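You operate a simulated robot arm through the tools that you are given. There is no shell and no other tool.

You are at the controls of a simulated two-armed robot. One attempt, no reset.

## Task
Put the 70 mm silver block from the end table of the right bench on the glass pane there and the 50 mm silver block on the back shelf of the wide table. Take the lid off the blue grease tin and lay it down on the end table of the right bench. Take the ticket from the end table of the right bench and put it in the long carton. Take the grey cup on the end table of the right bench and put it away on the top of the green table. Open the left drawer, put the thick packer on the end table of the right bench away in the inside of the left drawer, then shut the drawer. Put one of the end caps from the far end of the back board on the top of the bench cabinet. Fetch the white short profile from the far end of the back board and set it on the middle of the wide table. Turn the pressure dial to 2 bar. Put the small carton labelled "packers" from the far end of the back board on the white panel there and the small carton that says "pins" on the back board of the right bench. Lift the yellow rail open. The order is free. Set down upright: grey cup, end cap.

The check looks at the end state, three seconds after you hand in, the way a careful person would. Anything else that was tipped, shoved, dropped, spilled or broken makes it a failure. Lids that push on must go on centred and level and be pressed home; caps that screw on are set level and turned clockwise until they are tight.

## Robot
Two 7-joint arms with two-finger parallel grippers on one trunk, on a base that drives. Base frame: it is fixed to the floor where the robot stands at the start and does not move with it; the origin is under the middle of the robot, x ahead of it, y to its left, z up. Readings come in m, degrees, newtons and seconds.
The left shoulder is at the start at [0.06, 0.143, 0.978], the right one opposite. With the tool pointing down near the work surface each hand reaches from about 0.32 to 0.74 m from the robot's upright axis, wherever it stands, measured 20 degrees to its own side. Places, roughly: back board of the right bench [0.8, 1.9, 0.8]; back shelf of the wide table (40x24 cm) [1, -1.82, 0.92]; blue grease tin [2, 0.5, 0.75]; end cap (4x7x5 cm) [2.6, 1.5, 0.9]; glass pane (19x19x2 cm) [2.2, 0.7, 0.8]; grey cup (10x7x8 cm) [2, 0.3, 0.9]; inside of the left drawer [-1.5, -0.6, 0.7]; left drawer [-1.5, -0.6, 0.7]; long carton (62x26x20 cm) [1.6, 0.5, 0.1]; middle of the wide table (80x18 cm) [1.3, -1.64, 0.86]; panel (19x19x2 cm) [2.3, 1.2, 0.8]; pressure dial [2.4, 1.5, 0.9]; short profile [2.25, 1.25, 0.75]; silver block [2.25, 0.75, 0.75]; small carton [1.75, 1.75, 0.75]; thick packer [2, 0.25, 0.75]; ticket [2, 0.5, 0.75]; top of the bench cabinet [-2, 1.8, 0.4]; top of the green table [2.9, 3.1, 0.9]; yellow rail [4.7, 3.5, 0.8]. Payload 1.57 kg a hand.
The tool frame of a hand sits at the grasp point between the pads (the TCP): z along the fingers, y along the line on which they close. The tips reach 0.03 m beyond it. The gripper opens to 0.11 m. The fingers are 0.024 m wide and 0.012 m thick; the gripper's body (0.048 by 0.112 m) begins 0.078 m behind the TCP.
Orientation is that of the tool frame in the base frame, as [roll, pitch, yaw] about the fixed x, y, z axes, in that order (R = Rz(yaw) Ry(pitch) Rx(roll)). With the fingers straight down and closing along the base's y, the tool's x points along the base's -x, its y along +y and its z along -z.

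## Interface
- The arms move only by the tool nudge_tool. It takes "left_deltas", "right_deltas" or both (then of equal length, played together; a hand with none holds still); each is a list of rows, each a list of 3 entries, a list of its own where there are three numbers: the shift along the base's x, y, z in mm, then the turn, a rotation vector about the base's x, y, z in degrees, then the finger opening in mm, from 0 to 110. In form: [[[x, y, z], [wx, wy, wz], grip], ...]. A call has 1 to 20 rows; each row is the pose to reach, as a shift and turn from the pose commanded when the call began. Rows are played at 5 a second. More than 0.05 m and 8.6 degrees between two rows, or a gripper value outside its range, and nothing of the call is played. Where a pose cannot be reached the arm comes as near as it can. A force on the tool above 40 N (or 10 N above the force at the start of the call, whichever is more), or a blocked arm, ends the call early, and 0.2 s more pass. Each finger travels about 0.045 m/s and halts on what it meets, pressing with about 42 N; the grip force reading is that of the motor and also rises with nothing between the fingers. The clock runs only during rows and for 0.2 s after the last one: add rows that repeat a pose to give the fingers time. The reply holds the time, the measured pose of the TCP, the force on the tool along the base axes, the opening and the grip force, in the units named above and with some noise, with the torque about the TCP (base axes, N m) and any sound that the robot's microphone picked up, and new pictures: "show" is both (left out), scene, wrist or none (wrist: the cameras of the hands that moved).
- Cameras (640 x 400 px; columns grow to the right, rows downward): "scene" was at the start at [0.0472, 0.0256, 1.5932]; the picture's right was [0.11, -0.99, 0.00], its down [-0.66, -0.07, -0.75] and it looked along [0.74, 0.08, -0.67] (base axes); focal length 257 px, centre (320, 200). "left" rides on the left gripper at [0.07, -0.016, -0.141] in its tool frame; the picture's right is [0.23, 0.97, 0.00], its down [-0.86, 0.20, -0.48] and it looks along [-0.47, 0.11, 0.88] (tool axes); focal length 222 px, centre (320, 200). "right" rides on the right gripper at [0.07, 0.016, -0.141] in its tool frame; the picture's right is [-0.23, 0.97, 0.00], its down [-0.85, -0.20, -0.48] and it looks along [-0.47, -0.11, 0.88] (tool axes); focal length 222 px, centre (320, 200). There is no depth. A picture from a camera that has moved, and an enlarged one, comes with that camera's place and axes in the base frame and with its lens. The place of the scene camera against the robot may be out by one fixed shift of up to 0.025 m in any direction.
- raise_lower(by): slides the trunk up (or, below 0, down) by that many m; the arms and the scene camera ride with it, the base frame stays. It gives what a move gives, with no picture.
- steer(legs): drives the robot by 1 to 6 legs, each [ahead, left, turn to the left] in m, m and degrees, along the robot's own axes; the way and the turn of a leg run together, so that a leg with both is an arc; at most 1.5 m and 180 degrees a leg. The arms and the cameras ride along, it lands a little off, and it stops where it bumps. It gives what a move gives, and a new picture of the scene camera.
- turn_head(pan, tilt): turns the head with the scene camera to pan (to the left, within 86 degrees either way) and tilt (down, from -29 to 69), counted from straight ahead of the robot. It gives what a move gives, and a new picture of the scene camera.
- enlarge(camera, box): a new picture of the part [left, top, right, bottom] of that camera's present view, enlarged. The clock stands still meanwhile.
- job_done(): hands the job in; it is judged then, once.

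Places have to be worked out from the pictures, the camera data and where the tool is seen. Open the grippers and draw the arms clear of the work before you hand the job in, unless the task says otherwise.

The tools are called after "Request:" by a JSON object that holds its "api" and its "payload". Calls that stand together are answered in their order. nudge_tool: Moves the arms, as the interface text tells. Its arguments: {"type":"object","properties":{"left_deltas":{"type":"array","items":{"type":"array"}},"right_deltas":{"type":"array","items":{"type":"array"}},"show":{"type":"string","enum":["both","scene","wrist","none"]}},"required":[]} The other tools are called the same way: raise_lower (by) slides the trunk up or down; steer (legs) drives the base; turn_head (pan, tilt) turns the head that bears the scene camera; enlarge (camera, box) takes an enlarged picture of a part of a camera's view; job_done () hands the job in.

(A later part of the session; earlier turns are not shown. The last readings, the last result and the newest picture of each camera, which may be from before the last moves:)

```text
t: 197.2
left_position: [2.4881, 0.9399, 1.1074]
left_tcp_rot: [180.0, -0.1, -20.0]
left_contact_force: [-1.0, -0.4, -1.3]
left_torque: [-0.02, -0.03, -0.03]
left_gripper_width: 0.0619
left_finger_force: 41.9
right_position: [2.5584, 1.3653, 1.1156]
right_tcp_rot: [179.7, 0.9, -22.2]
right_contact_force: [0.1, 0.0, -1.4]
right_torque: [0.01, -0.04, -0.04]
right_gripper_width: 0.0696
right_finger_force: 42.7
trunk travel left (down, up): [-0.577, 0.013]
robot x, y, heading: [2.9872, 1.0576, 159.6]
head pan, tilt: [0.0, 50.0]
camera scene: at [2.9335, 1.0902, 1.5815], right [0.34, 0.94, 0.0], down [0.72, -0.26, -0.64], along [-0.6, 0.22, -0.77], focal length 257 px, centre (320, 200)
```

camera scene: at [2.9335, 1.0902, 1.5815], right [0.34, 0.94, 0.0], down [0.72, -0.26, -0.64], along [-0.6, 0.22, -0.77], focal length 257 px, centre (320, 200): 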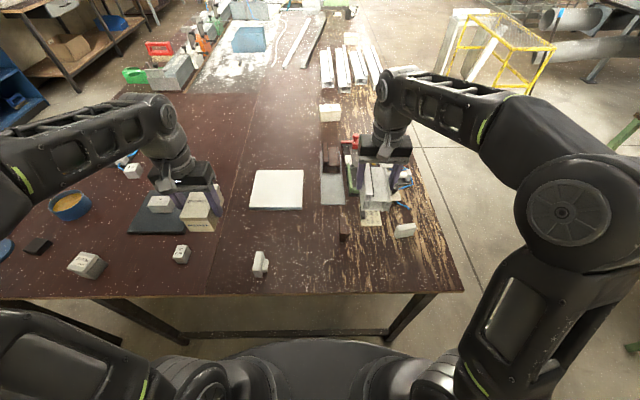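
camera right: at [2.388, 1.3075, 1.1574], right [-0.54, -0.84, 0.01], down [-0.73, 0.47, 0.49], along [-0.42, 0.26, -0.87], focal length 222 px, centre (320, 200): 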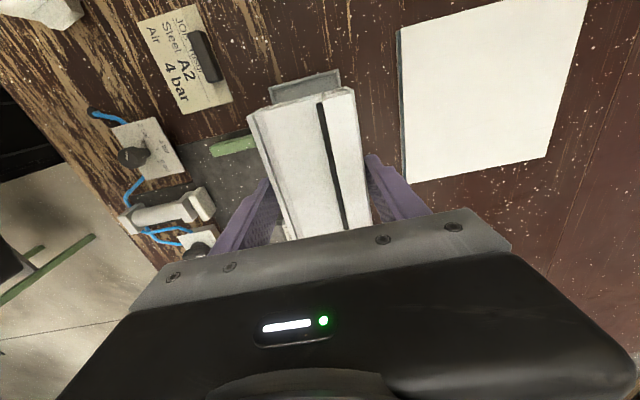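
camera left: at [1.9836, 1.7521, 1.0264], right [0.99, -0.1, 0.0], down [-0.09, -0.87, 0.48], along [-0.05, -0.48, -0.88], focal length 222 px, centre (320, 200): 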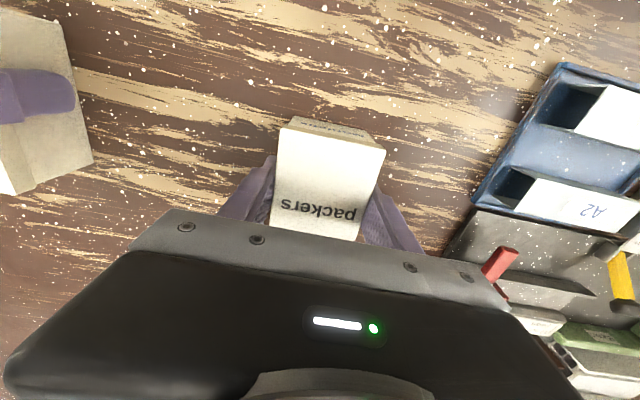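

I carry the packers carton over the panel with the left hand.

Request:
{"api": "nudge_tool", "payload": {"left_deltas": [[[-28, 28, -10], [0, 0, 0], 45], [[-58, 58, -20], [0, 0, 0], 45], [[-88, 88, -30], [0, 0, 0], 45], [[-118, 118, -40], [0, 0, 0], 45], [[-148, 148, -60], [0, 0, 0], 45], [[-175, 175, -80], [0, 0, 0], 45], [[-198, 200, -110], [0, 0, 0], 45], [[-198, 200, -130], [0, 0, 0], 45], [[-198, 200, -130], [0, 0, 0], 45]], "show": "both"}}

```text
t: 199.2
left_position: [2.2917, 1.139, 0.9763]
left_tcp_rot: [180.0, -0.1, -20.2]
left_contact_force: [0.0, -0.6, -1.1]
left_torque: [-0.01, 0.01, -0.04]
left_gripper_width: 0.0619
left_finger_force: 42.4
right_position: [2.5597, 1.3665, 1.1169]
right_tcp_rot: [179.8, 0.8, -22.3]
right_contact_force: [-0.6, 0.8, -0.9]
right_torque: [0.01, 0.01, -0.02]
right_gripper_width: 0.0696
right_finger_force: 42.1
trunk travel left (down, up): [-0.577, 0.013]
robot x, y, heading: [2.9899, 1.0575, 160.3]
head pan, tilt: [0.0, 50.0]
camera scene: at [2.9353, 1.0904, 1.5816], right [0.34, 0.94, 0.0], down [0.72, -0.26, -0.64], along [-0.6, 0.22, -0.77], focal length 257 px, centre (320, 200)
camera left: at [2.3623, 1.1296, 1.119], right [-0.12, -0.99, 0.0], down [-0.87, 0.11, 0.48], along [-0.47, 0.06, -0.88], focal length 222 px, centre (320, 200)
```

scene: 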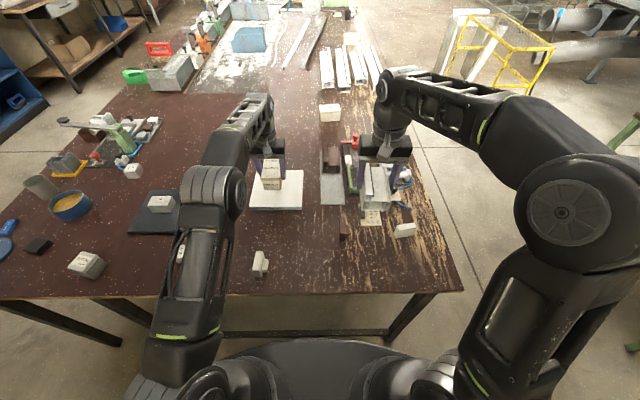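
left: 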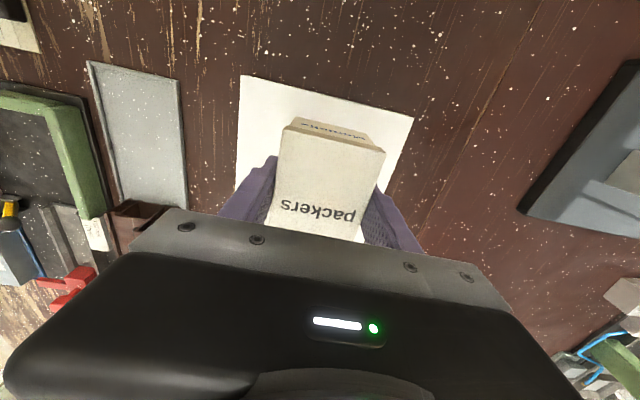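

The carton is over the panel but 4 cm toward the near edge; I push 25 mm further in and lower to contact.

Request:
{"api": "nudge_tool", "payload": {"left_deltas": [[[-14, 5, -5], [0, 0, 0], 45], [[-26, 10, -20], [0, 0, 0], 45], [[-26, 10, -45], [0, 0, 0], 45], [[-26, 10, -58], [0, 0, 0], 45], [[-26, 10, -64], [0, 0, 0], 45], [[-26, 10, -68], [0, 0, 0], 45], [[-26, 10, -71], [0, 0, 0], 45], [[-26, 10, -74], [0, 0, 0], 45], [[-26, 10, -76], [0, 0, 0], 45]], "show": "wrist"}}

```text
t: 201.2
left_position: [2.2686, 1.1468, 0.9042]
left_tcp_rot: [179.9, 0.2, -20.2]
left_contact_force: [0.5, -1.2, 9.4]
left_torque: [-0.26, -0.36, -0.01]
left_gripper_width: 0.0621
left_finger_force: 42.7
left hand out of reach, approached as far as the arm can: row 1, 2, 3, 4, 5, 6, 7, 8, 9
right_position: [2.5598, 1.3657, 1.1171]
right_tcp_rot: [179.6, 0.9, -22.3]
right_contact_force: [-0.7, -0.4, -1.8]
right_torque: [-0.05, -0.01, -0.04]
right_gripper_width: 0.0698
right_finger_force: 41.8
trunk travel left (down, up): [-0.577, 0.013]
robot x, y, heading: [2.9868, 1.057, 159.8]
head pan, tilt: [0.0, 50.0]
camera left: at [2.3401, 1.1371, 1.0461], right [-0.12, -0.99, 0.0], down [-0.87, 0.11, 0.48], along [-0.48, 0.06, -0.88], focal length 222 px, centre (320, 200)
```

left: 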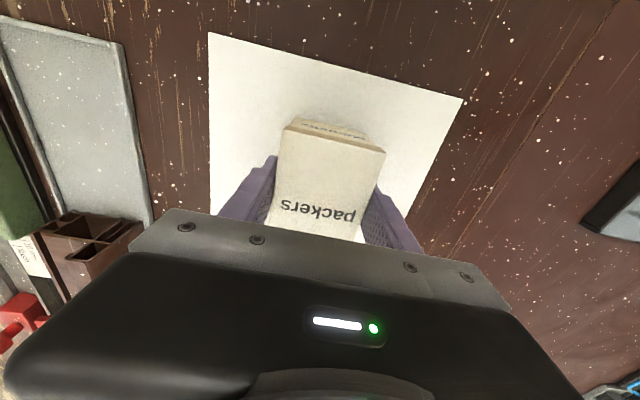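

The carton rests on the panel. I release and lift away.

Request:
{"api": "nudge_tool", "payload": {"left_deltas": [[[0, 0, 2], [0, 0, 0], 62], [[0, 0, 2], [0, 0, 0], 80], [[0, 0, 2], [0, 0, 0], 100], [[0, 0, 2], [0, 0, 0], 105], [[10, -3, 45], [0, 0, 0], 105], [[25, -9, 90], [0, 0, 0], 105], [[60, -25, 115], [0, 0, 0], 105], [[100, -45, 140], [0, 0, 0], 105], [[140, -65, 165], [0, 0, 0], 105]], "show": "both"}}

Request:
{"api": "enlarge", "payload": {"camera": "scene", "box": [200, 110, 440, 260]}}

```text
refused: row 8 steps farther than a row can; nothing moved
```

```text
2.67 times, centred on (320, 185) of scene
camera zoom: at [2.9364, 1.0895, 1.5819], right [0.34, 0.94, 0.0], down [0.72, -0.26, -0.64], along [-0.6, 0.22, -0.77], focal length 686 px, centre (320, 240)
```

zoom: 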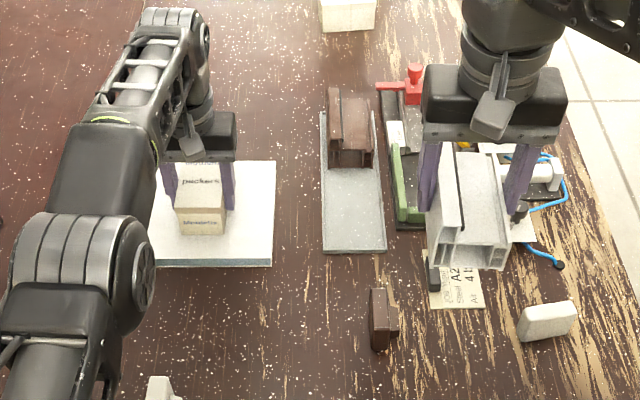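

Request:
{"api": "nudge_tool", "payload": {"left_deltas": [[[0, 0, 2], [0, 0, 0], 62], [[0, 0, 2], [0, 0, 0], 80], [[0, 0, 2], [0, 0, 0], 100], [[0, 0, 2], [0, 0, 0], 105], [[10, -3, 45], [0, 0, 0], 105], [[25, -9, 88], [0, 0, 0], 105], [[60, -25, 110], [0, 0, 0], 105], [[98, -40, 130], [0, 0, 0], 105], [[136, -55, 150], [0, 0, 0], 105]], "show": "both"}}

Request:
{"api": "enlarge", "payload": {"camera": "scene", "box": [160, 110, 400, 260]}}

```text
t: 203.2
left_position: [2.4074, 1.0902, 1.0535]
left_tcp_rot: [180.0, 0.1, -20.2]
left_contact_force: [0.5, -0.2, -0.9]
left_torque: [0.02, 0.03, 0.0]
left_gripper_width: 0.1048
left_finger_force: 0.1
right_position: [2.561, 1.3645, 1.1183]
right_tcp_rot: [179.7, 0.9, -22.2]
right_contact_force: [0.7, 0.0, -1.4]
right_torque: [0.02, 0.01, -0.04]
right_gripper_width: 0.0696
right_finger_force: 41.9
trunk travel left (down, up): [-0.577, 0.013]
robot x, y, heading: [2.9867, 1.0573, 160.0]
head pan, tilt: [0.0, 50.0]
camera scene: at [2.9371, 1.0888, 1.5816], right [0.34, 0.94, 0.0], down [0.72, -0.26, -0.64], along [-0.6, 0.22, -0.77], focal length 257 px, centre (320, 200)
camera left: at [2.4773, 1.0812, 1.1954], right [-0.12, -0.99, 0.0], down [-0.87, 0.11, 0.48], along [-0.48, 0.06, -0.88], focal length 222 px, centre (320, 200)
```

scene: 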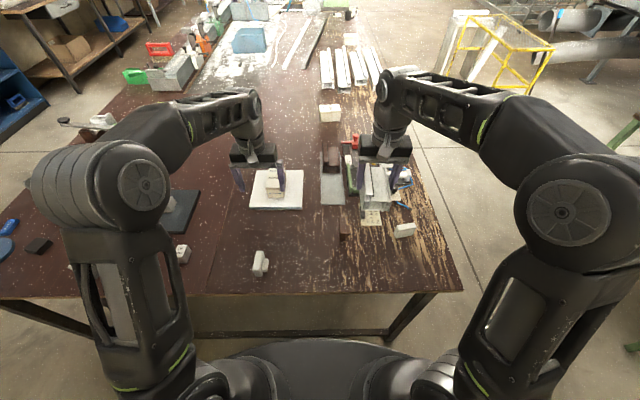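
left: 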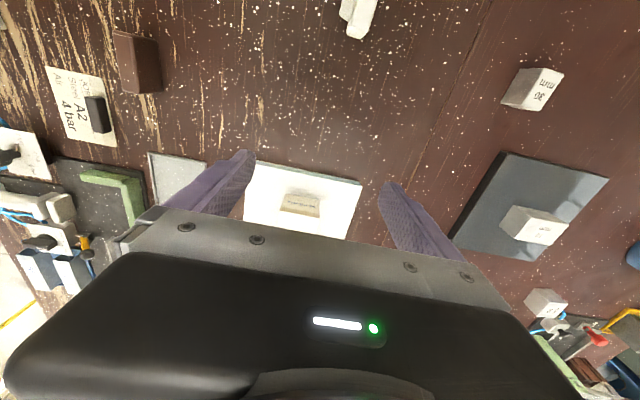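

```text
2.67 times, centred on (280, 185) of scene
camera zoom: at [2.9371, 1.0888, 1.5816], right [0.34, 0.94, 0.0], down [0.72, -0.26, -0.64], along [-0.6, 0.22, -0.77], focal length 686 px, centre (427, 240)
```

zoom: 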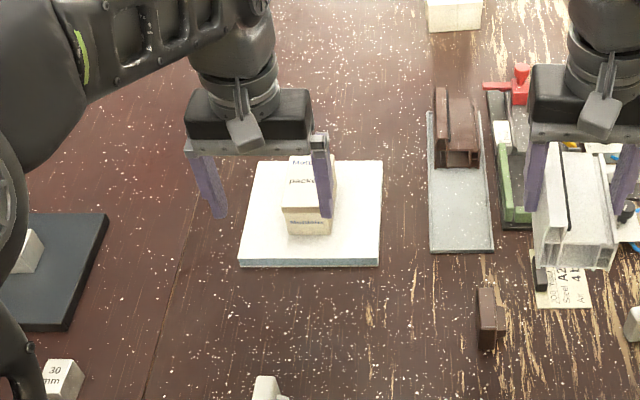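

Packers sits centred on the panel. Next the 50 mm block (≈(1.963, 0.606)) is best reached from the front with the left hand, so I drive back around to the front.

Request:
{"api": "nudge_tool", "payload": {"left_deltas": [[[20, -10, 40], [0, 0, 0], 105], [[45, -30, 70], [0, 0, 0], 105], [[75, -55, 90], [0, 0, 0], 105]], "show": "none"}}

Request:
{"api": "steer", "payload": {"legs": [[-0.08, 0, 0], [0, 0.85, 0], [0, 0.85, 0], [0, 0, -90], [0.2, 0.74, 0]]}}

Request:
{"api": "turn_head", "payload": {"pan": 0, "tilt": 52}}

```text
t: 204.1
left_position: [2.4806, 1.0344, 1.1433]
left_tcp_rot: [-180.0, 0.1, -20.2]
left_contact_force: [0.7, 0.2, 0.5]
left_torque: [0.0, 0.04, -0.01]
left_gripper_width: 0.105
left_finger_force: 0.1
right_position: [2.5618, 1.363, 1.1183]
right_tcp_rot: [179.6, 0.9, -22.3]
right_contact_force: [-0.2, -0.2, -0.4]
right_torque: [0.01, 0.08, 0.0]
right_gripper_width: 0.0694
right_finger_force: 42.5
trunk travel left (down, up): [-0.577, 0.013]
robot x, y, heading: [2.9859, 1.0563, 159.9]
head pan, tilt: [0.0, 50.0]
```

```text
t: 221.0
left_position: [1.8174, 0.38, 1.1427]
left_tcp_rot: [179.9, 0.0, -110.3]
left_contact_force: [-0.1, -1.5, 0.0]
left_torque: [-0.01, -0.04, 0.0]
left_gripper_width: 0.1049
left_finger_force: 0.1
right_position: [2.1458, 0.2987, 1.1165]
right_tcp_rot: [179.7, 0.9, -112.4]
right_contact_force: [-0.1, 0.5, -2.1]
right_torque: [-0.02, 0.01, 0.01]
right_gripper_width: 0.0694
right_finger_force: 41.7
trunk travel left (down, up): [-0.577, 0.013]
robot x, y, heading: [1.8396, -0.1253, 69.6]
head pan, tilt: [0.0, 50.0]
camera scene: at [1.8472, -0.0662, 1.5816], right [0.94, -0.34, 0.0], down [-0.26, -0.72, -0.64], along [0.22, 0.6, -0.77], focal length 257 px, centre (320, 200)
```

scene: 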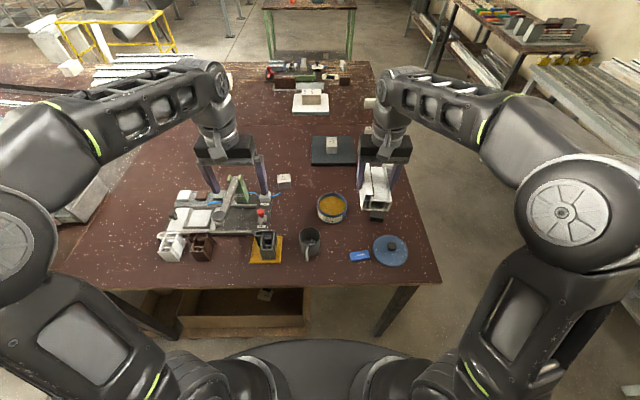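

```text
t: 221.7
left_position: [1.8191, 0.3804, 1.1441]
left_tcp_rot: [-179.9, 0.0, -110.3]
left_contact_force: [-0.2, -0.2, -0.5]
left_torque: [0.04, 0.01, 0.02]
left_gripper_width: 0.1052
left_finger_force: 0.1
right_position: [2.1461, 0.2981, 1.1166]
right_tcp_rot: [179.7, 0.8, -112.4]
right_contact_force: [-0.4, 1.5, -1.5]
right_torque: [0.02, -0.02, 0.03]
right_gripper_width: 0.069
right_finger_force: 41.7
trunk travel left (down, up): [-0.577, 0.013]
robot x, y, heading: [1.8386, -0.1277, 69.9]
head pan, tilt: [0.0, 52.0]
camera scene: at [1.8472, -0.0684, 1.579], right [0.94, -0.34, 0.0], down [-0.27, -0.74, -0.62], along [0.21, 0.58, -0.79], focal length 257 px, centre (320, 200)
```

scene: 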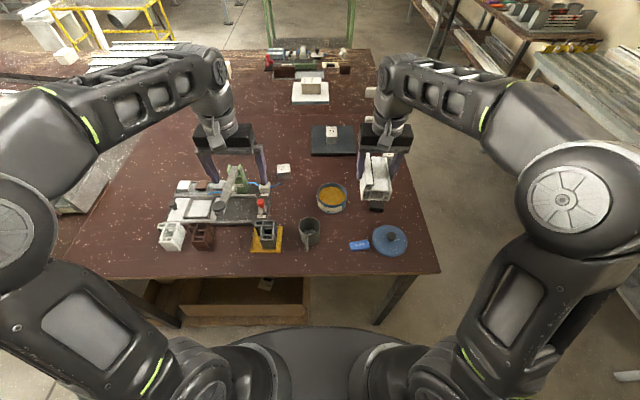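

Request:
{"api": "steer", "payload": {"legs": [[0.05, 0, 0]]}}

Request:
{"api": "nudge_tool", "payload": {"left_deltas": [[[25, 35, -10], [0, 0, 0], 105], [[50, 70, -25], [0, 0, 0], 105], [[75, 105, -40], [0, 0, 0], 105], [[100, 140, -60], [0, 0, 0], 105], [[120, 170, -90], [0, 0, 0], 105], [[127, 175, -125], [0, 0, 0], 105], [[127, 175, -125], [0, 0, 0], 105]], "show": "both"}}

```text
t: 222.6
left_position: [1.8351, 0.4282, 1.1421]
left_tcp_rot: [179.9, -0.1, -110.2]
left_contact_force: [0.3, 1.3, -0.2]
left_torque: [-0.05, 0.06, 0.02]
left_gripper_width: 0.1052
left_finger_force: 0.1
right_position: [2.164, 0.3455, 1.1156]
right_tcp_rot: [179.8, 0.7, -112.5]
right_contact_force: [0.3, 0.6, -1.3]
right_torque: [-0.06, 0.02, 0.02]
right_gripper_width: 0.0691
right_finger_force: 41.7
trunk travel left (down, up): [-0.577, 0.013]
robot x, y, heading: [1.855, -0.0842, 69.8]
head pan, tilt: [0.0, 52.0]
camera scene: at [1.865, -0.0196, 1.5789], right [0.94, -0.34, 0.0], down [-0.27, -0.74, -0.61], along [0.21, 0.58, -0.79], focal length 257 px, centre (320, 200)
```

scene: 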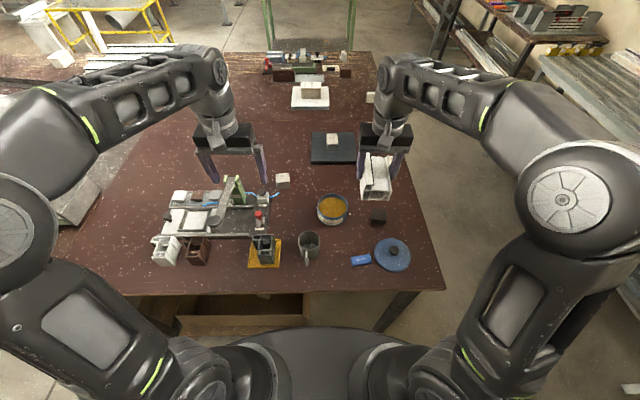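

```text
t: 224.2
left_position: [1.9499, 0.5916, 1.0463]
left_tcp_rot: [-179.9, 2.0, -110.0]
left_contact_force: [0.2, -0.5, -0.8]
left_torque: [0.0, 0.06, -0.01]
left_gripper_width: 0.1052
left_finger_force: 0.1
left hand out of reach, approached as far as the arm can: row 4, 5, 6, 7
right_position: [2.1629, 0.3441, 1.1176]
right_tcp_rot: [179.7, 0.8, -112.4]
right_contact_force: [-0.1, -1.0, -2.1]
right_torque: [0.02, -0.02, -0.01]
right_gripper_width: 0.0697
right_finger_force: 42.0
trunk travel left (down, up): [-0.577, 0.013]
robot x, y, heading: [1.8578, -0.081, 69.8]
head pan, tilt: [0.0, 52.0]
camera scene: at [1.8642, -0.023, 1.5791], right [0.94, -0.34, 0.0], down [-0.27, -0.74, -0.62], along [0.21, 0.58, -0.79], focal length 257 px, centre (320, 200)
camera left: at [1.9384, 0.516, 1.1862], right [-0.99, 0.12, -0.01], down [0.1, 0.86, 0.51], along [0.07, 0.5, -0.86], focal length 222 px, centre (320, 200)
```

scene: 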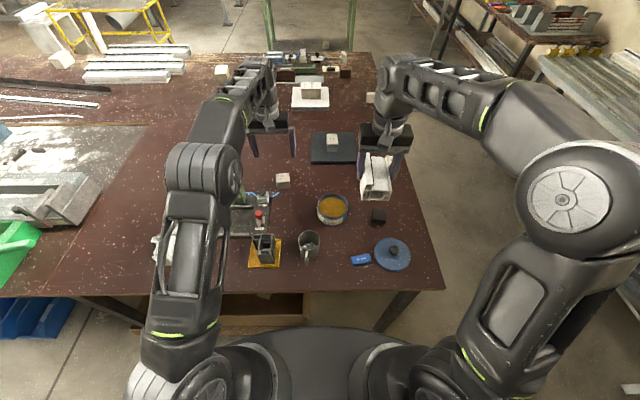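
left: 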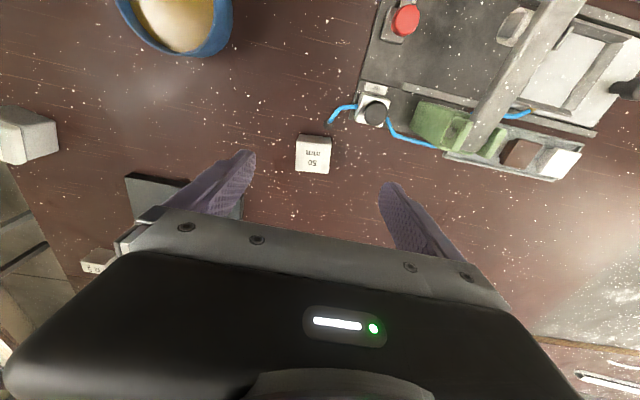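

The 50 mm block is at about (1.963, 0.615). Reach improves lower down, so I descend toward it.

Request:
{"api": "nudge_tool", "payload": {"left_deltas": [[[0, 3, -20], [0, 0, 0], 105], [[0, 8, -45], [0, 0, 0], 105], [[0, 10, -60], [0, 0, 0], 105], [[0, 10, -60], [0, 0, 0], 105]], "show": "wrist"}}

```text
t: 225.2
left_position: [1.9514, 0.6034, 0.989]
left_tcp_rot: [180.0, 0.0, -110.2]
left_contact_force: [-0.1, 0.0, 0.1]
left_torque: [0.02, 0.01, -0.02]
left_gripper_width: 0.1049
left_finger_force: 0.1
left hand out of reach, approached as far as the arm can: row 1
right_position: [2.1634, 0.3447, 1.1168]
right_tcp_rot: [179.7, 0.9, -112.3]
right_contact_force: [0.3, -0.4, -1.5]
right_torque: [0.01, -0.03, -0.01]
right_gripper_width: 0.0695
right_finger_force: 42.4
trunk travel left (down, up): [-0.577, 0.013]
robot x, y, heading: [1.8525, -0.0807, 69.8]
head pan, tilt: [0.0, 52.0]
camera left: at [1.9418, 0.5305, 1.1313], right [-0.99, 0.12, 0.0], down [0.11, 0.87, 0.48], along [0.06, 0.47, -0.88], focal length 222 px, centre (320, 200)
```

left: 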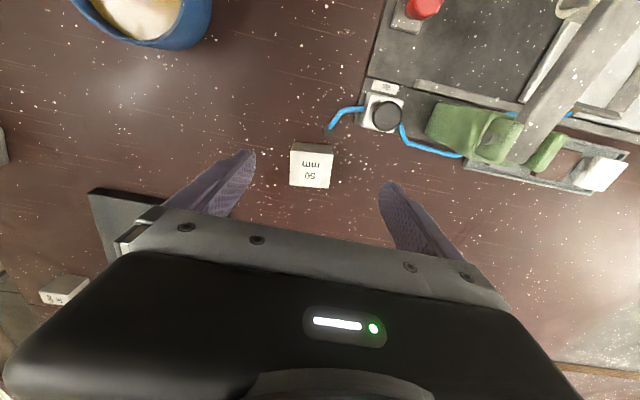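

Request:
{"api": "nudge_tool", "payload": {"left_deltas": [[[5, 6, -20], [0, 0, 4], 105], [[10, 11, -50], [0, 0, 8], 105], [[10, 11, -70], [0, 0, 9], 105], [[10, 11, -70], [0, 0, 9], 105]], "show": "wrist"}}

```text
t: 226.2
left_position: [1.9599, 0.611, 0.9205]
left_tcp_rot: [-180.0, 0.0, -101.1]
left_contact_force: [0.3, -0.2, -0.2]
left_torque: [0.0, -0.02, -0.01]
left_gripper_width: 0.105
left_finger_force: 0.1
right_position: [2.1619, 0.3448, 1.1169]
right_tcp_rot: [179.6, 0.7, -112.4]
right_contact_force: [-1.1, 0.7, -1.1]
right_torque: [-0.01, -0.03, 0.02]
right_gripper_width: 0.0694
right_finger_force: 42.4
trunk travel left (down, up): [-0.577, 0.013]
robot x, y, heading: [1.8546, -0.0806, 69.5]
head pan, tilt: [0.0, 52.0]
camera left: at [1.9629, 0.5394, 1.061], right [-1.0, -0.03, 0.0], down [-0.03, 0.88, 0.48], along [-0.02, 0.48, -0.88], focal length 222 px, centre (320, 200)
```

left: 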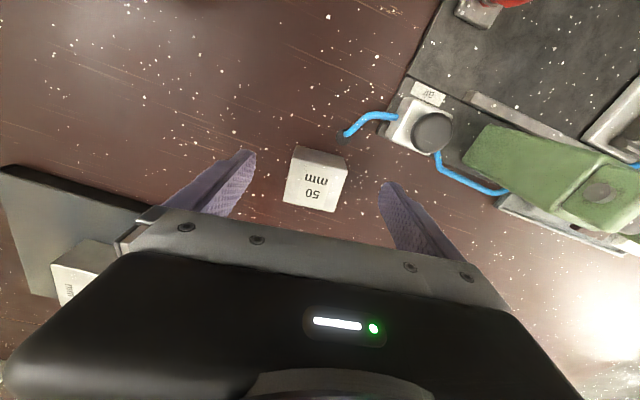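

Aligned; I make the last few mm correction, descend to z≈0.88 and close.

Request:
{"api": "nudge_tool", "payload": {"left_deltas": [[[4, 6, -20], [0, 0, 0], 105], [[4, 6, -40], [0, 0, 0], 105], [[4, 6, -40], [0, 0, 0], 80], [[4, 6, -40], [0, 0, 0], 60], [[4, 6, -40], [0, 0, 0], 40], [[4, 6, -40], [0, 0, 0], 40], [[4, 6, -40], [0, 0, 0], 40]], "show": "wrist"}}

```text
t: 227.8
left_position: [1.964, 0.6182, 0.8793]
left_tcp_rot: [180.0, -0.1, -101.2]
left_contact_force: [-0.1, -0.2, 0.3]
left_torque: [0.04, -0.02, 0.0]
left_gripper_width: 0.0495
left_finger_force: 27.3
right_position: [2.1629, 0.345, 1.1162]
right_tcp_rot: [179.7, 0.8, -112.4]
right_contact_force: [-0.4, 0.1, -1.7]
right_torque: [0.0, -0.01, 0.0]
right_gripper_width: 0.0692
right_finger_force: 42.2
trunk travel left (down, up): [-0.577, 0.013]
robot x, y, heading: [1.8533, -0.0821, 70.0]
head pan, tilt: [0.0, 52.0]
camera left: at [1.9659, 0.5468, 1.021], right [-1.0, -0.03, 0.0], down [-0.03, 0.88, 0.48], along [-0.02, 0.48, -0.88], focal length 222 px, centre (320, 200)
```

left: 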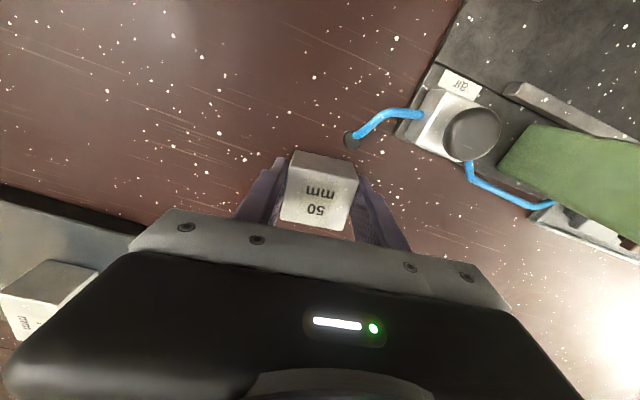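

The 50 mm block is gripped. I lift and retract it, then back away and turn to face the wide table.

Request:
{"api": "nudge_tool", "payload": {"left_deltas": [[[0, 0, 40], [0, 0, 0], 40], [[-3, -10, 85], [0, 0, 0], 40], [[-10, -30, 125], [0, 0, -3], 40], [[-20, -60, 160], [0, 0, -6], 40], [[-32, -95, 190], [0, 0, -9], 40], [[-45, -135, 215], [0, 0, -9], 40], [[-60, -170, 230], [0, 0, -9], 40]], "show": "none"}}

Request:
{"api": "steer", "payload": {"legs": [[-0.5, 0, 0], [0, 0, -168]]}}

Request:
{"api": "turn_head", "payload": {"pan": 0, "tilt": 40}}

```text
t: 229.4
left_position: [1.904, 0.4478, 1.1098]
left_tcp_rot: [180.0, -0.1, -110.2]
left_contact_force: [0.2, -0.4, -1.4]
left_torque: [0.04, -0.04, -0.02]
left_gripper_width: 0.0493
left_finger_force: 41.5
right_position: [2.162, 0.3447, 1.1182]
right_tcp_rot: [179.7, 0.8, -112.2]
right_contact_force: [0.9, -0.5, -2.3]
right_torque: [0.01, -0.04, -0.01]
right_gripper_width: 0.0692
right_finger_force: 42.3
trunk travel left (down, up): [-0.577, 0.013]
robot x, y, heading: [1.8566, -0.0796, 69.5]
head pan, tilt: [0.0, 52.0]
```

```text
t: 239.2
left_position: [1.7423, -1.0775, 1.1102]
left_tcp_rot: [180.0, 0.0, 81.3]
left_contact_force: [0.1, 0.2, -1.5]
left_torque: [0.0, 0.01, -0.04]
left_gripper_width: 0.0493
left_finger_force: 41.3
right_position: [1.468, -1.0276, 1.1166]
right_tcp_rot: [179.8, 0.7, 79.2]
right_contact_force: [0.0, 0.2, -1.1]
right_torque: [0.01, -0.01, 0.02]
right_gripper_width: 0.0695
right_finger_force: 41.6
trunk travel left (down, up): [-0.577, 0.013]
robot x, y, heading: [1.6859, -0.5506, -98.6]
head pan, tilt: [0.0, 52.0]
camera scene: at [1.6719, -0.5776, 1.579], right [-0.99, 0.15, 0.0], down [0.12, 0.78, -0.62], along [-0.09, -0.61, -0.79], focal length 257 px, centre (320, 200)
```

scene: 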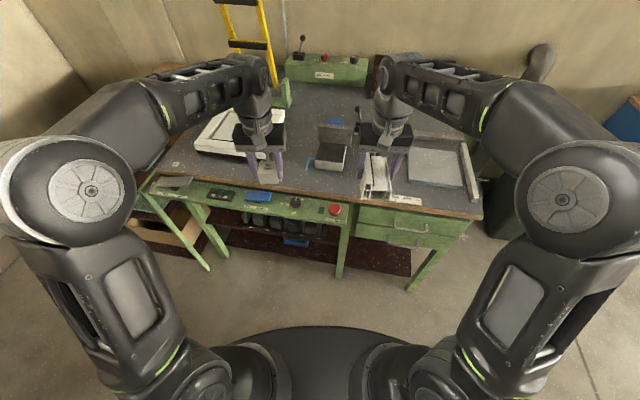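

```text
t: 239.9
left_position: [1.7408, -1.0778, 1.1092]
left_tcp_rot: [179.9, 0.0, 81.4]
left_contact_force: [0.3, 0.0, -1.3]
left_torque: [0.01, 0.01, -0.04]
left_gripper_width: 0.0494
left_finger_force: 42.1
right_position: [1.4688, -1.0289, 1.1175]
right_tcp_rot: [179.8, 0.8, 79.4]
right_contact_force: [-0.2, -0.6, -1.9]
right_torque: [0.02, 0.02, -0.06]
right_gripper_width: 0.0693
right_finger_force: 41.4
trunk travel left (down, up): [-0.577, 0.013]
robot x, y, heading: [1.6866, -0.5488, -98.7]
head pan, tilt: [0.0, 40.0]
camera scene: at [1.6705, -0.5874, 1.5957], right [-0.99, 0.15, 0.0], down [0.1, 0.64, -0.77], along [-0.11, -0.76, -0.64], focal length 257 px, centre (320, 200)
```

scene: 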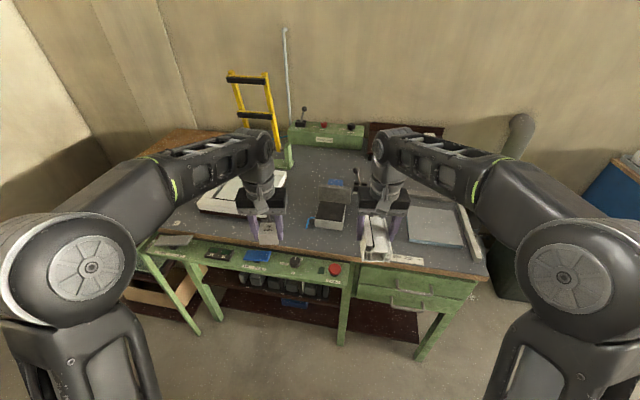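

The wide table's top, the front items and the brown back shelf are visible. I square up to it (about -106°) and spread the hands to see the middle.

Request:
{"api": "steer", "payload": {"legs": [[0, 0, -7.5]]}}

Request:
{"api": "nudge_tool", "payload": {"left_deltas": [[[40, -10, 0], [0, 0, 0], 40], [[80, -20, 0], [0, 0, 0], 40], [[120, -30, 0], [0, 0, 0], 40], [[150, -40, 0], [0, 0, 0], 40]], "right_deltas": [[[-30, 15, 0], [0, 0, 0], 55], [[-60, 30, 0], [0, 0, 0], 55], [[-90, 45, 0], [0, 0, 0], 55], [[-120, 60, 0], [0, 0, 0], 55]], "show": "scene"}}

Request:
{"api": "enlarge", "payload": {"camera": "scene", "box": [180, 90, 500, 290]}}

```text
t: 240.9
left_position: [1.6711, -1.0797, 1.1095]
left_tcp_rot: [180.0, 0.0, 73.9]
left_contact_force: [-0.1, -0.9, -1.2]
left_torque: [0.01, -0.02, 0.0]
left_gripper_width: 0.0495
left_finger_force: 42.0
right_position: [1.4071, -0.9964, 1.1165]
right_tcp_rot: [179.7, 0.8, 71.6]
right_contact_force: [0.5, -0.1, -0.9]
right_torque: [-0.02, 0.01, 0.0]
right_gripper_width: 0.0694
right_finger_force: 42.0
trunk travel left (down, up): [-0.577, 0.013]
robot x, y, heading: [1.6848, -0.5487, -106.3]
head pan, tilt: [0.0, 40.0]
camera scene: at [1.6628, -0.5857, 1.5958], right [-0.96, 0.28, 0.0], down [0.18, 0.62, -0.77], along [-0.21, -0.74, -0.64], focal length 257 px, centre (320, 200)
```

scene: 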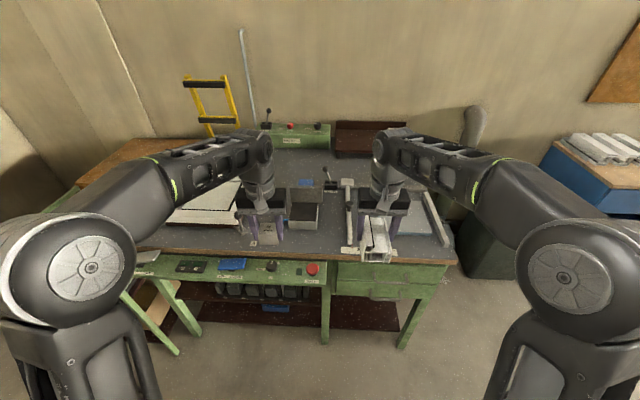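

```text
t: 241.9
left_position: [1.8231, -1.1216, 1.1107]
left_tcp_rot: [180.0, -0.1, 73.7]
left_contact_force: [-0.8, 0.0, -1.7]
left_torque: [0.02, 0.0, -0.01]
left_gripper_width: 0.049
left_finger_force: 42.1
right_position: [1.2879, -0.9349, 1.1166]
right_tcp_rot: [179.6, 0.8, 71.7]
right_contact_force: [-0.1, -0.6, -0.8]
right_torque: [0.02, -0.01, -0.04]
right_gripper_width: 0.0696
right_finger_force: 42.2
trunk travel left (down, up): [-0.577, 0.013]
robot x, y, heading: [1.686, -0.5489, -106.1]
head pan, tilt: [0.0, 40.0]
camera scene: at [1.6632, -0.5858, 1.5958], right [-0.96, 0.28, 0.0], down [0.18, 0.62, -0.77], along [-0.21, -0.74, -0.64], focal length 257 px, centre (320, 200)
```

scene: 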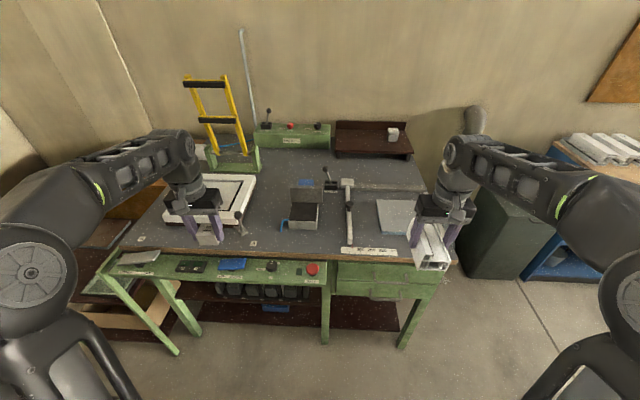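

```text
2.00 times, centred on (340, 190) of scene
camera zoom: at [1.6632, -0.5858, 1.5958], right [-0.96, 0.28, 0.0], down [0.18, 0.62, -0.77], along [-0.21, -0.74, -0.64], focal length 515 px, centre (280, 220)
```

zoom: 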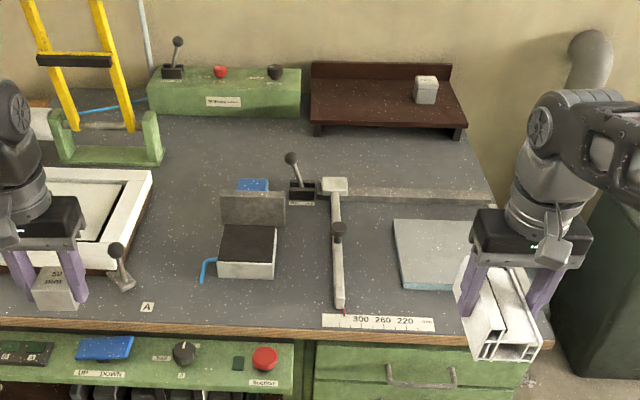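

The table is best served from near its right-front corner, so that both the back shelf and the right end of the middle strip are in reach, keeping clear of the bin at (0.36, -1.32). I turn to -90° and move there in steps.

Request:
{"api": "steer", "payload": {"legs": [[0, 0, 16], [0, -1.0, 0], [0.4, 0, 0]]}}

Request:
{"api": "turn_head", "payload": {"pan": 10, "tilt": 45}}

```text
t: 250.2
left_position: [0.9497, -1.4611, 1.1105]
left_tcp_rot: [-180.0, -0.1, 89.1]
left_contact_force: [-0.1, -0.4, -2.0]
left_torque: [0.01, 0.03, 0.01]
left_gripper_width: 0.0493
left_finger_force: 41.8
right_position: [0.3825, -1.4217, 1.1163]
right_tcp_rot: [179.7, 0.8, 86.8]
right_contact_force: [0.0, -0.9, -1.3]
right_torque: [0.01, 0.01, 0.0]
right_gripper_width: 0.0695
right_finger_force: 41.9
trunk travel left (down, up): [-0.577, 0.013]
robot x, y, heading: [0.6664, -0.9417, -91.0]
head pan, tilt: [0.0, 40.0]
camera scene: at [0.6587, -0.9844, 1.5957], right [-1.0, 0.02, 0.0], down [0.01, 0.64, -0.77], along [-0.01, -0.77, -0.64], focal length 257 px, centre (320, 200)
```

scene: 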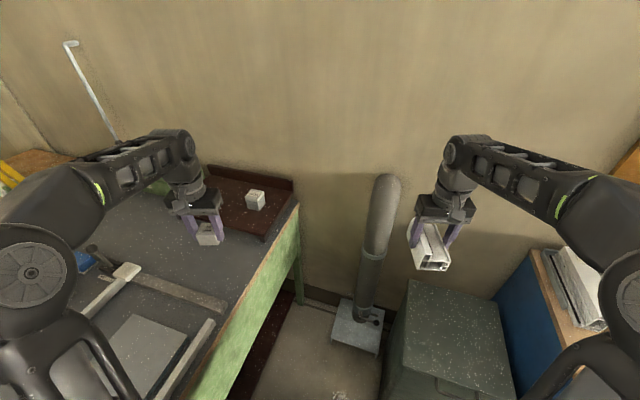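

```text
t: 250.9
left_position: [0.9497, -1.4599, 1.1116]
left_tcp_rot: [180.0, 0.0, 89.1]
left_contact_force: [0.4, 0.2, -1.6]
left_torque: [0.02, -0.01, 0.01]
left_gripper_width: 0.0492
left_finger_force: 41.7
right_position: [0.3839, -1.4214, 1.1177]
right_tcp_rot: [179.7, 0.8, 86.9]
right_contact_force: [0.5, -1.4, -1.9]
right_torque: [0.04, -0.01, 0.01]
right_gripper_width: 0.0695
right_finger_force: 41.9
trunk travel left (down, up): [-0.577, 0.013]
robot x, y, heading: [0.6665, -0.9444, -90.9]
head pan, tilt: [10.0, 45.0]
camera scene: at [0.6729, -0.9785, 1.5886], right [-0.99, -0.16, 0.0], down [-0.11, 0.7, -0.71], along [0.11, -0.7, -0.71], focal length 257 px, centre (320, 200)
```

scene: 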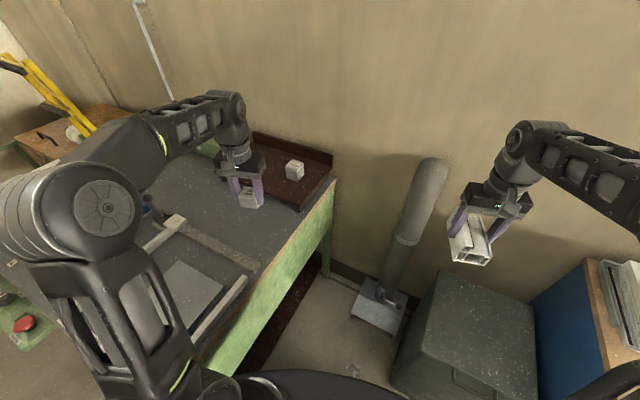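

Request:
{"api": "enlarge", "payload": {"camera": "left", "box": [0, 0, 640, 400]}}

Request:
{"api": "enlarge", "payload": {"camera": "scene", "box": [120, 90, 440, 290]}}

```text
1.00 times, centred on (320, 200) of left (not enlarged: the box is as wide or as high as the picture)
camera zoom: at [0.9341, -1.3907, 1.2537], right [0.98, 0.21, 0.0], down [0.19, -0.86, 0.48], along [0.1, -0.47, -0.88], focal length 222 px, centre (320, 200)
```

zoom: 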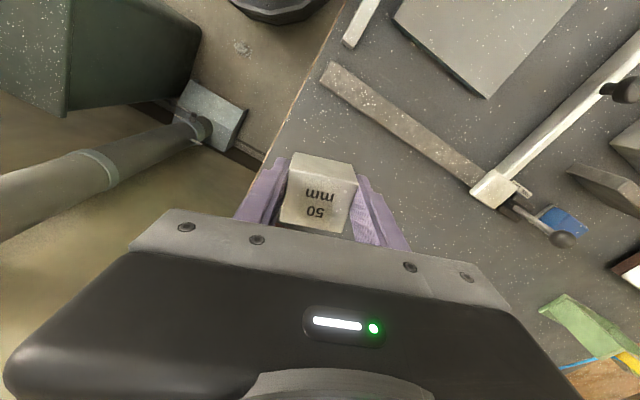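

```text
2.00 times, centred on (280, 190) of scene
camera zoom: at [0.6729, -0.9785, 1.5886], right [-0.99, -0.16, 0.0], down [-0.11, 0.7, -0.71], along [0.11, -0.7, -0.71], focal length 515 px, centre (400, 220)
```

zoom: 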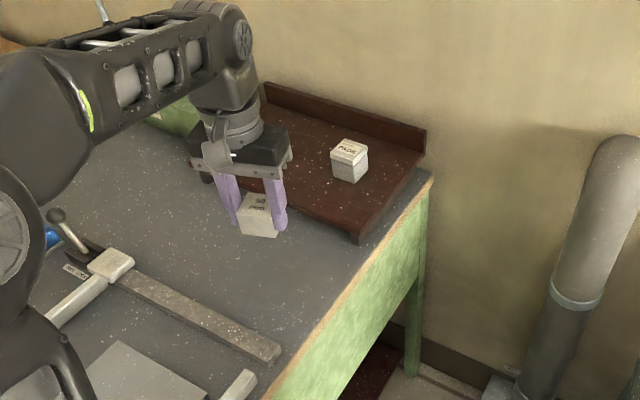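

The shelf's front-right corner matches the given size and centre; an item stands on its right part, so the block will go at about (1.0, -1.74). First I pull the right hand back from the stove pipe, then drive ahead 0.18 m.

Request:
{"api": "nudge_tool", "payload": {"right_deltas": [[[30, 30, 5], [0, 0, 0], 55], [[60, 65, 10], [0, 0, 0], 55], [[90, 100, 10], [0, 0, 0], 55], [[105, 130, 10], [0, 0, 0], 55]], "show": "none"}}

Request:
{"api": "steer", "payload": {"legs": [[0.18, 0, 0]]}}

```text
t: 251.9
left_position: [0.949, -1.4611, 1.1109]
left_tcp_rot: [180.0, 0.1, 89.1]
left_contact_force: [-0.1, -1.3, -1.3]
left_torque: [0.01, 0.01, 0.01]
left_gripper_width: 0.0491
left_finger_force: 42.2
right_position: [0.4899, -1.2897, 1.1283]
right_tcp_rot: [179.6, 0.9, 86.9]
right_contact_force: [-0.4, -0.2, -1.4]
right_torque: [-0.03, 0.0, -0.04]
right_gripper_width: 0.0693
right_finger_force: 42.5
trunk travel left (down, up): [-0.577, 0.013]
robot x, y, heading: [0.6664, -0.941, -90.7]
head pan, tilt: [10.0, 45.0]
```

```text
t: 253.5
left_position: [0.9471, -1.6413, 1.1113]
left_tcp_rot: [180.0, -0.1, 89.2]
left_contact_force: [0.4, -1.0, -2.2]
left_torque: [0.02, -0.03, -0.01]
left_gripper_width: 0.0495
left_finger_force: 42.2
right_position: [0.4873, -1.4733, 1.1275]
right_tcp_rot: [179.7, 0.7, 87.1]
right_contact_force: [-0.4, 0.8, -2.4]
right_torque: [0.03, 0.03, -0.01]
right_gripper_width: 0.0695
right_finger_force: 42.5
trunk travel left (down, up): [-0.577, 0.013]
robot x, y, heading: [0.6616, -1.1236, -90.5]
head pan, tilt: [10.0, 45.0]
camera scene: at [0.6704, -1.1608, 1.5885], right [-0.99, -0.16, 0.0], down [-0.11, 0.7, -0.71], along [0.11, -0.7, -0.71], focal length 257 px, centre (320, 200)
```

scene: 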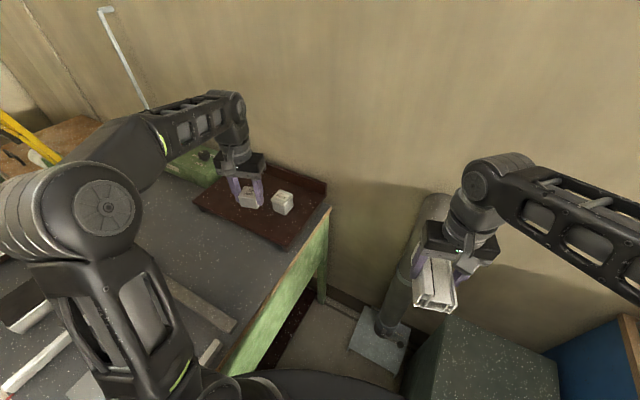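

Request:
{"api": "nudge_tool", "payload": {"left_deltas": [[[15, -25, -10], [0, 0, -4], 40], [[30, -50, -30], [0, 0, -8], 40], [[45, -75, -50], [0, 0, -12], 40], [[55, -98, -75], [0, 0, -14], 40], [[55, -98, -75], [0, 0, -14], 40]], "show": "both"}}

Request:
{"api": "enlarge", "payload": {"camera": "scene", "box": [170, 120, 370, 245]}}

```text
t: 254.7
left_position: [1.0015, -1.7393, 1.0386]
left_tcp_rot: [-180.0, 0.0, 75.1]
left_contact_force: [0.4, -0.7, -0.8]
left_torque: [0.02, -0.01, 0.0]
left_gripper_width: 0.0494
left_finger_force: 42.2
right_position: [0.4876, -1.471, 1.1271]
right_tcp_rot: [179.7, 0.8, 87.2]
right_contact_force: [-1.2, -0.3, -1.7]
right_torque: [-0.02, 0.01, -0.05]
right_gripper_width: 0.0695
right_finger_force: 41.9
trunk travel left (down, up): [-0.577, 0.013]
robot x, y, heading: [0.6603, -1.1253, -90.5]
head pan, tilt: [10.0, 45.0]
camera scene: at [0.6703, -1.1585, 1.5886], right [-0.99, -0.16, 0.0], down [-0.11, 0.7, -0.71], along [0.11, -0.7, -0.71], focal length 257 px, centre (320, 200)
camera left: at [1.0038, -1.6677, 1.1802], right [1.0, -0.03, 0.0], down [-0.03, -0.88, 0.48], along [-0.01, -0.48, -0.88], focal length 222 px, centre (320, 200)
```

scene: 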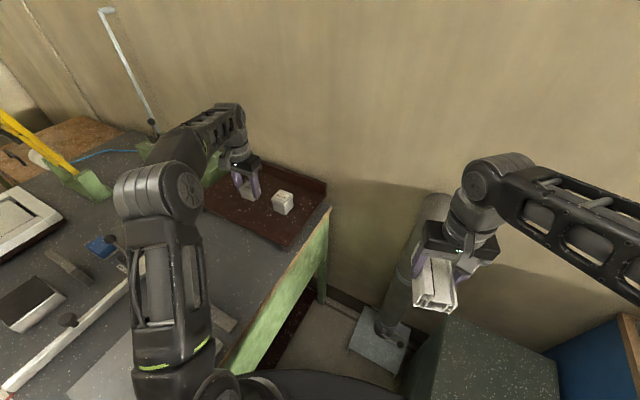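
left: 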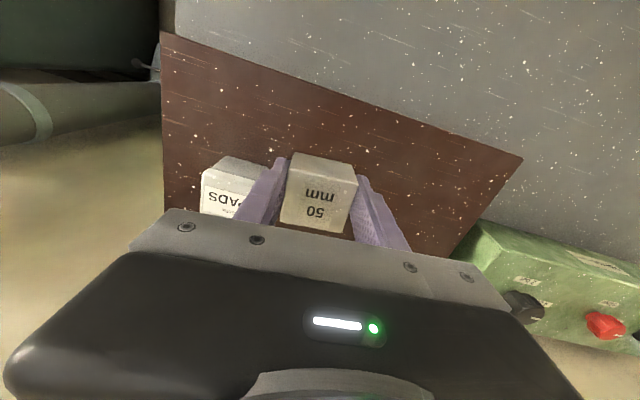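

```text
3.20 times, centred on (270, 182) of scene
camera zoom: at [0.6703, -1.1585, 1.5886], right [-0.99, -0.16, 0.0], down [-0.11, 0.7, -0.71], along [0.11, -0.7, -0.71], focal length 824 px, centre (480, 256)
```

zoom: 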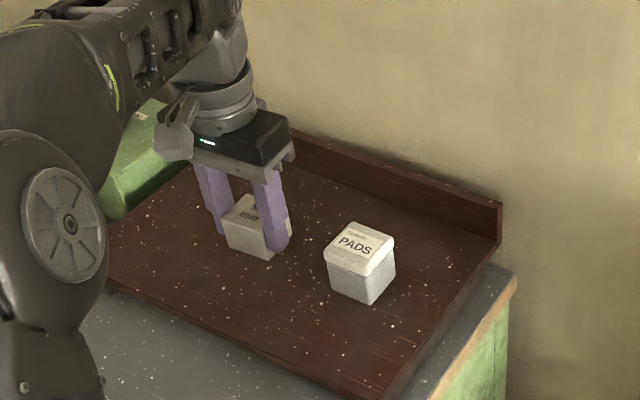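

The block is over the shelf beside the PADS box; I shift 20 mm away from that box and lower to contact.

Request:
{"api": "nudge_tool", "payload": {"left_deltas": [[[10, 0, -15], [0, 0, 0], 40], [[20, 0, -40], [0, 0, 0], 40], [[20, 0, -60], [0, 0, 0], 40], [[20, 0, -70], [0, 0, 0], 40], [[20, 0, -76], [0, 0, 0], 40], [[20, 0, -81], [0, 0, 0], 40], [[20, 0, -85], [0, 0, 0], 40], [[20, 0, -89], [0, 0, 0], 40], [[20, 0, -93], [0, 0, 0], 40], [[20, 0, -97], [0, 0, 0], 40]], "show": "wrist"}}

```text
t: 256.4
left_position: [1.0212, -1.74, 0.9572]
left_tcp_rot: [179.7, 0.7, 75.2]
left_contact_force: [-1.2, 5.5, 17.9]
left_torque: [0.61, 0.41, -0.07]
left_gripper_width: 0.0495
left_finger_force: 42.2
right_position: [0.4863, -1.4709, 1.1268]
right_tcp_rot: [179.6, 0.9, 87.1]
right_contact_force: [-0.3, -0.3, -1.4]
right_torque: [0.01, 0.01, 0.01]
right_gripper_width: 0.0696
right_finger_force: 41.7
trunk travel left (down, up): [-0.577, 0.013]
robot x, y, heading: [0.6655, -1.1224, -91.1]
head pan, tilt: [10.0, 45.0]
stopped in row 8 (left hand): the force on the tool passed its limit at 47 N (the readings are from after the stop); the commanded pose is now the measured one
camera left: at [1.0243, -1.667, 1.0982], right [1.0, -0.03, 0.0], down [-0.03, -0.87, 0.49], along [-0.01, -0.49, -0.87], focal length 222 px, centre (320, 200)
```

left: 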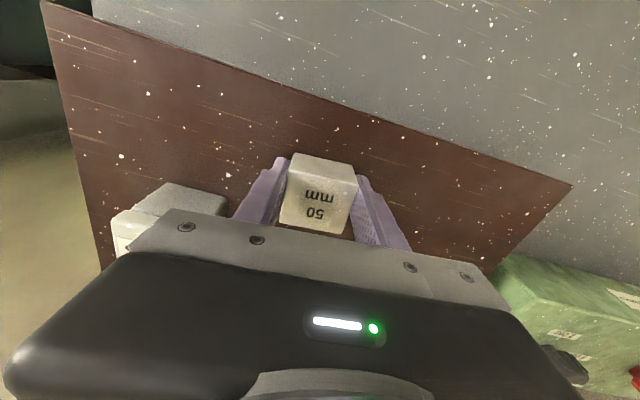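

Contact at z≈0.957. I release modestly (80 mm opening, clear of PADS) and lift up.

Request:
{"api": "nudge_tool", "payload": {"left_deltas": [[[0, 0, 1], [0, 0, 0], 50], [[0, 0, 1], [0, 0, 0], 65], [[0, 0, 1], [0, 0, 0], 75], [[0, 0, 1], [0, 0, 0], 75], [[0, 0, 40], [0, 0, 0], 75], [[0, 5, 85], [0, 0, 0], 75], [[0, 35, 120], [0, 0, 0], 90], [[-10, 75, 140], [0, 0, 0], 105]], "show": "both"}}

Request:
{"api": "enlarge", "payload": {"camera": "scene", "box": [120, 120, 320, 345]}}

```text
t: 258.2
left_position: [1.0127, -1.6627, 1.0967]
left_tcp_rot: [179.7, 0.7, 75.3]
left_contact_force: [0.8, 0.4, 0.3]
left_torque: [-0.01, 0.03, -0.01]
left_gripper_width: 0.1054
left_finger_force: 0.1
right_position: [0.4868, -1.4712, 1.1268]
right_tcp_rot: [179.6, 0.9, 87.0]
right_contact_force: [-0.7, -0.8, -1.6]
right_torque: [0.0, -0.01, 0.02]
right_gripper_width: 0.0695
right_finger_force: 41.7
trunk travel left (down, up): [-0.577, 0.013]
robot x, y, heading: [0.666, -1.1267, -90.7]
head pan, tilt: [10.0, 45.0]
camera scene: at [0.67, -1.1576, 1.5886], right [-0.99, -0.16, 0.0], down [-0.11, 0.7, -0.71], along [0.11, -0.7, -0.71], focal length 257 px, centre (320, 200)
camera left: at [1.0151, -1.5907, 1.2386], right [1.0, -0.03, 0.0], down [-0.03, -0.87, 0.49], along [-0.01, -0.49, -0.87], focal length 222 px, centre (320, 200)
```

scene: 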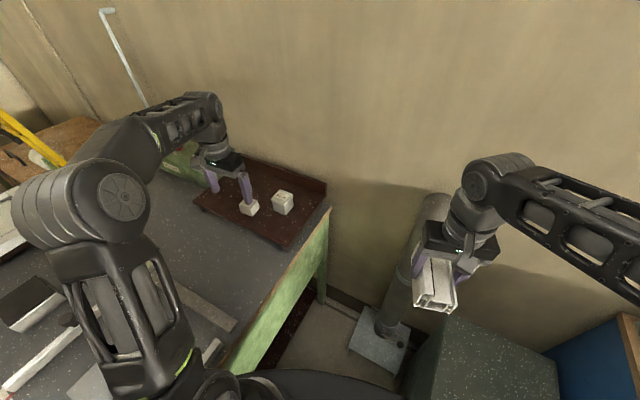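
left: 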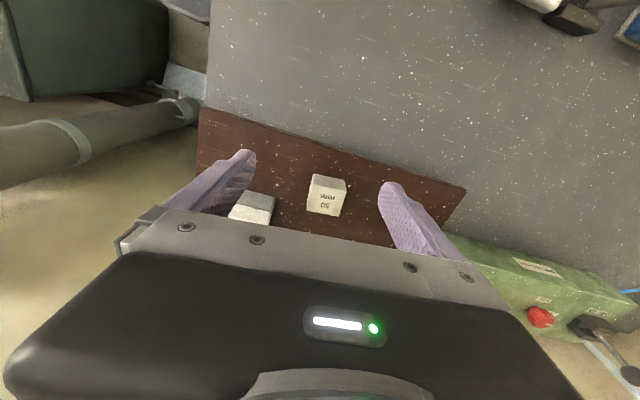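

```text
1.78 times, centred on (220, 232) of scene
camera zoom: at [0.67, -1.1576, 1.5886], right [-0.99, -0.16, 0.0], down [-0.11, 0.7, -0.71], along [0.11, -0.7, -0.71], focal length 458 px, centre (498, 142)
```

zoom: 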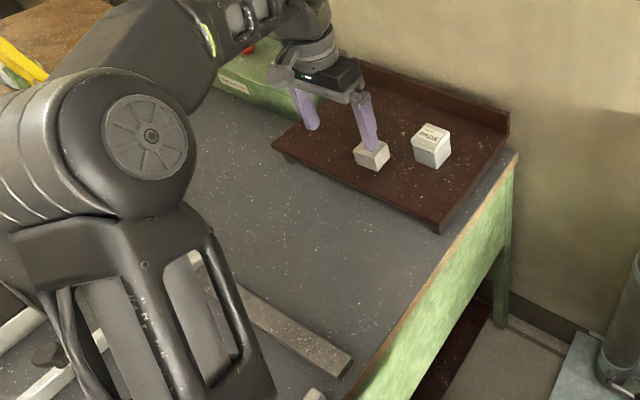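

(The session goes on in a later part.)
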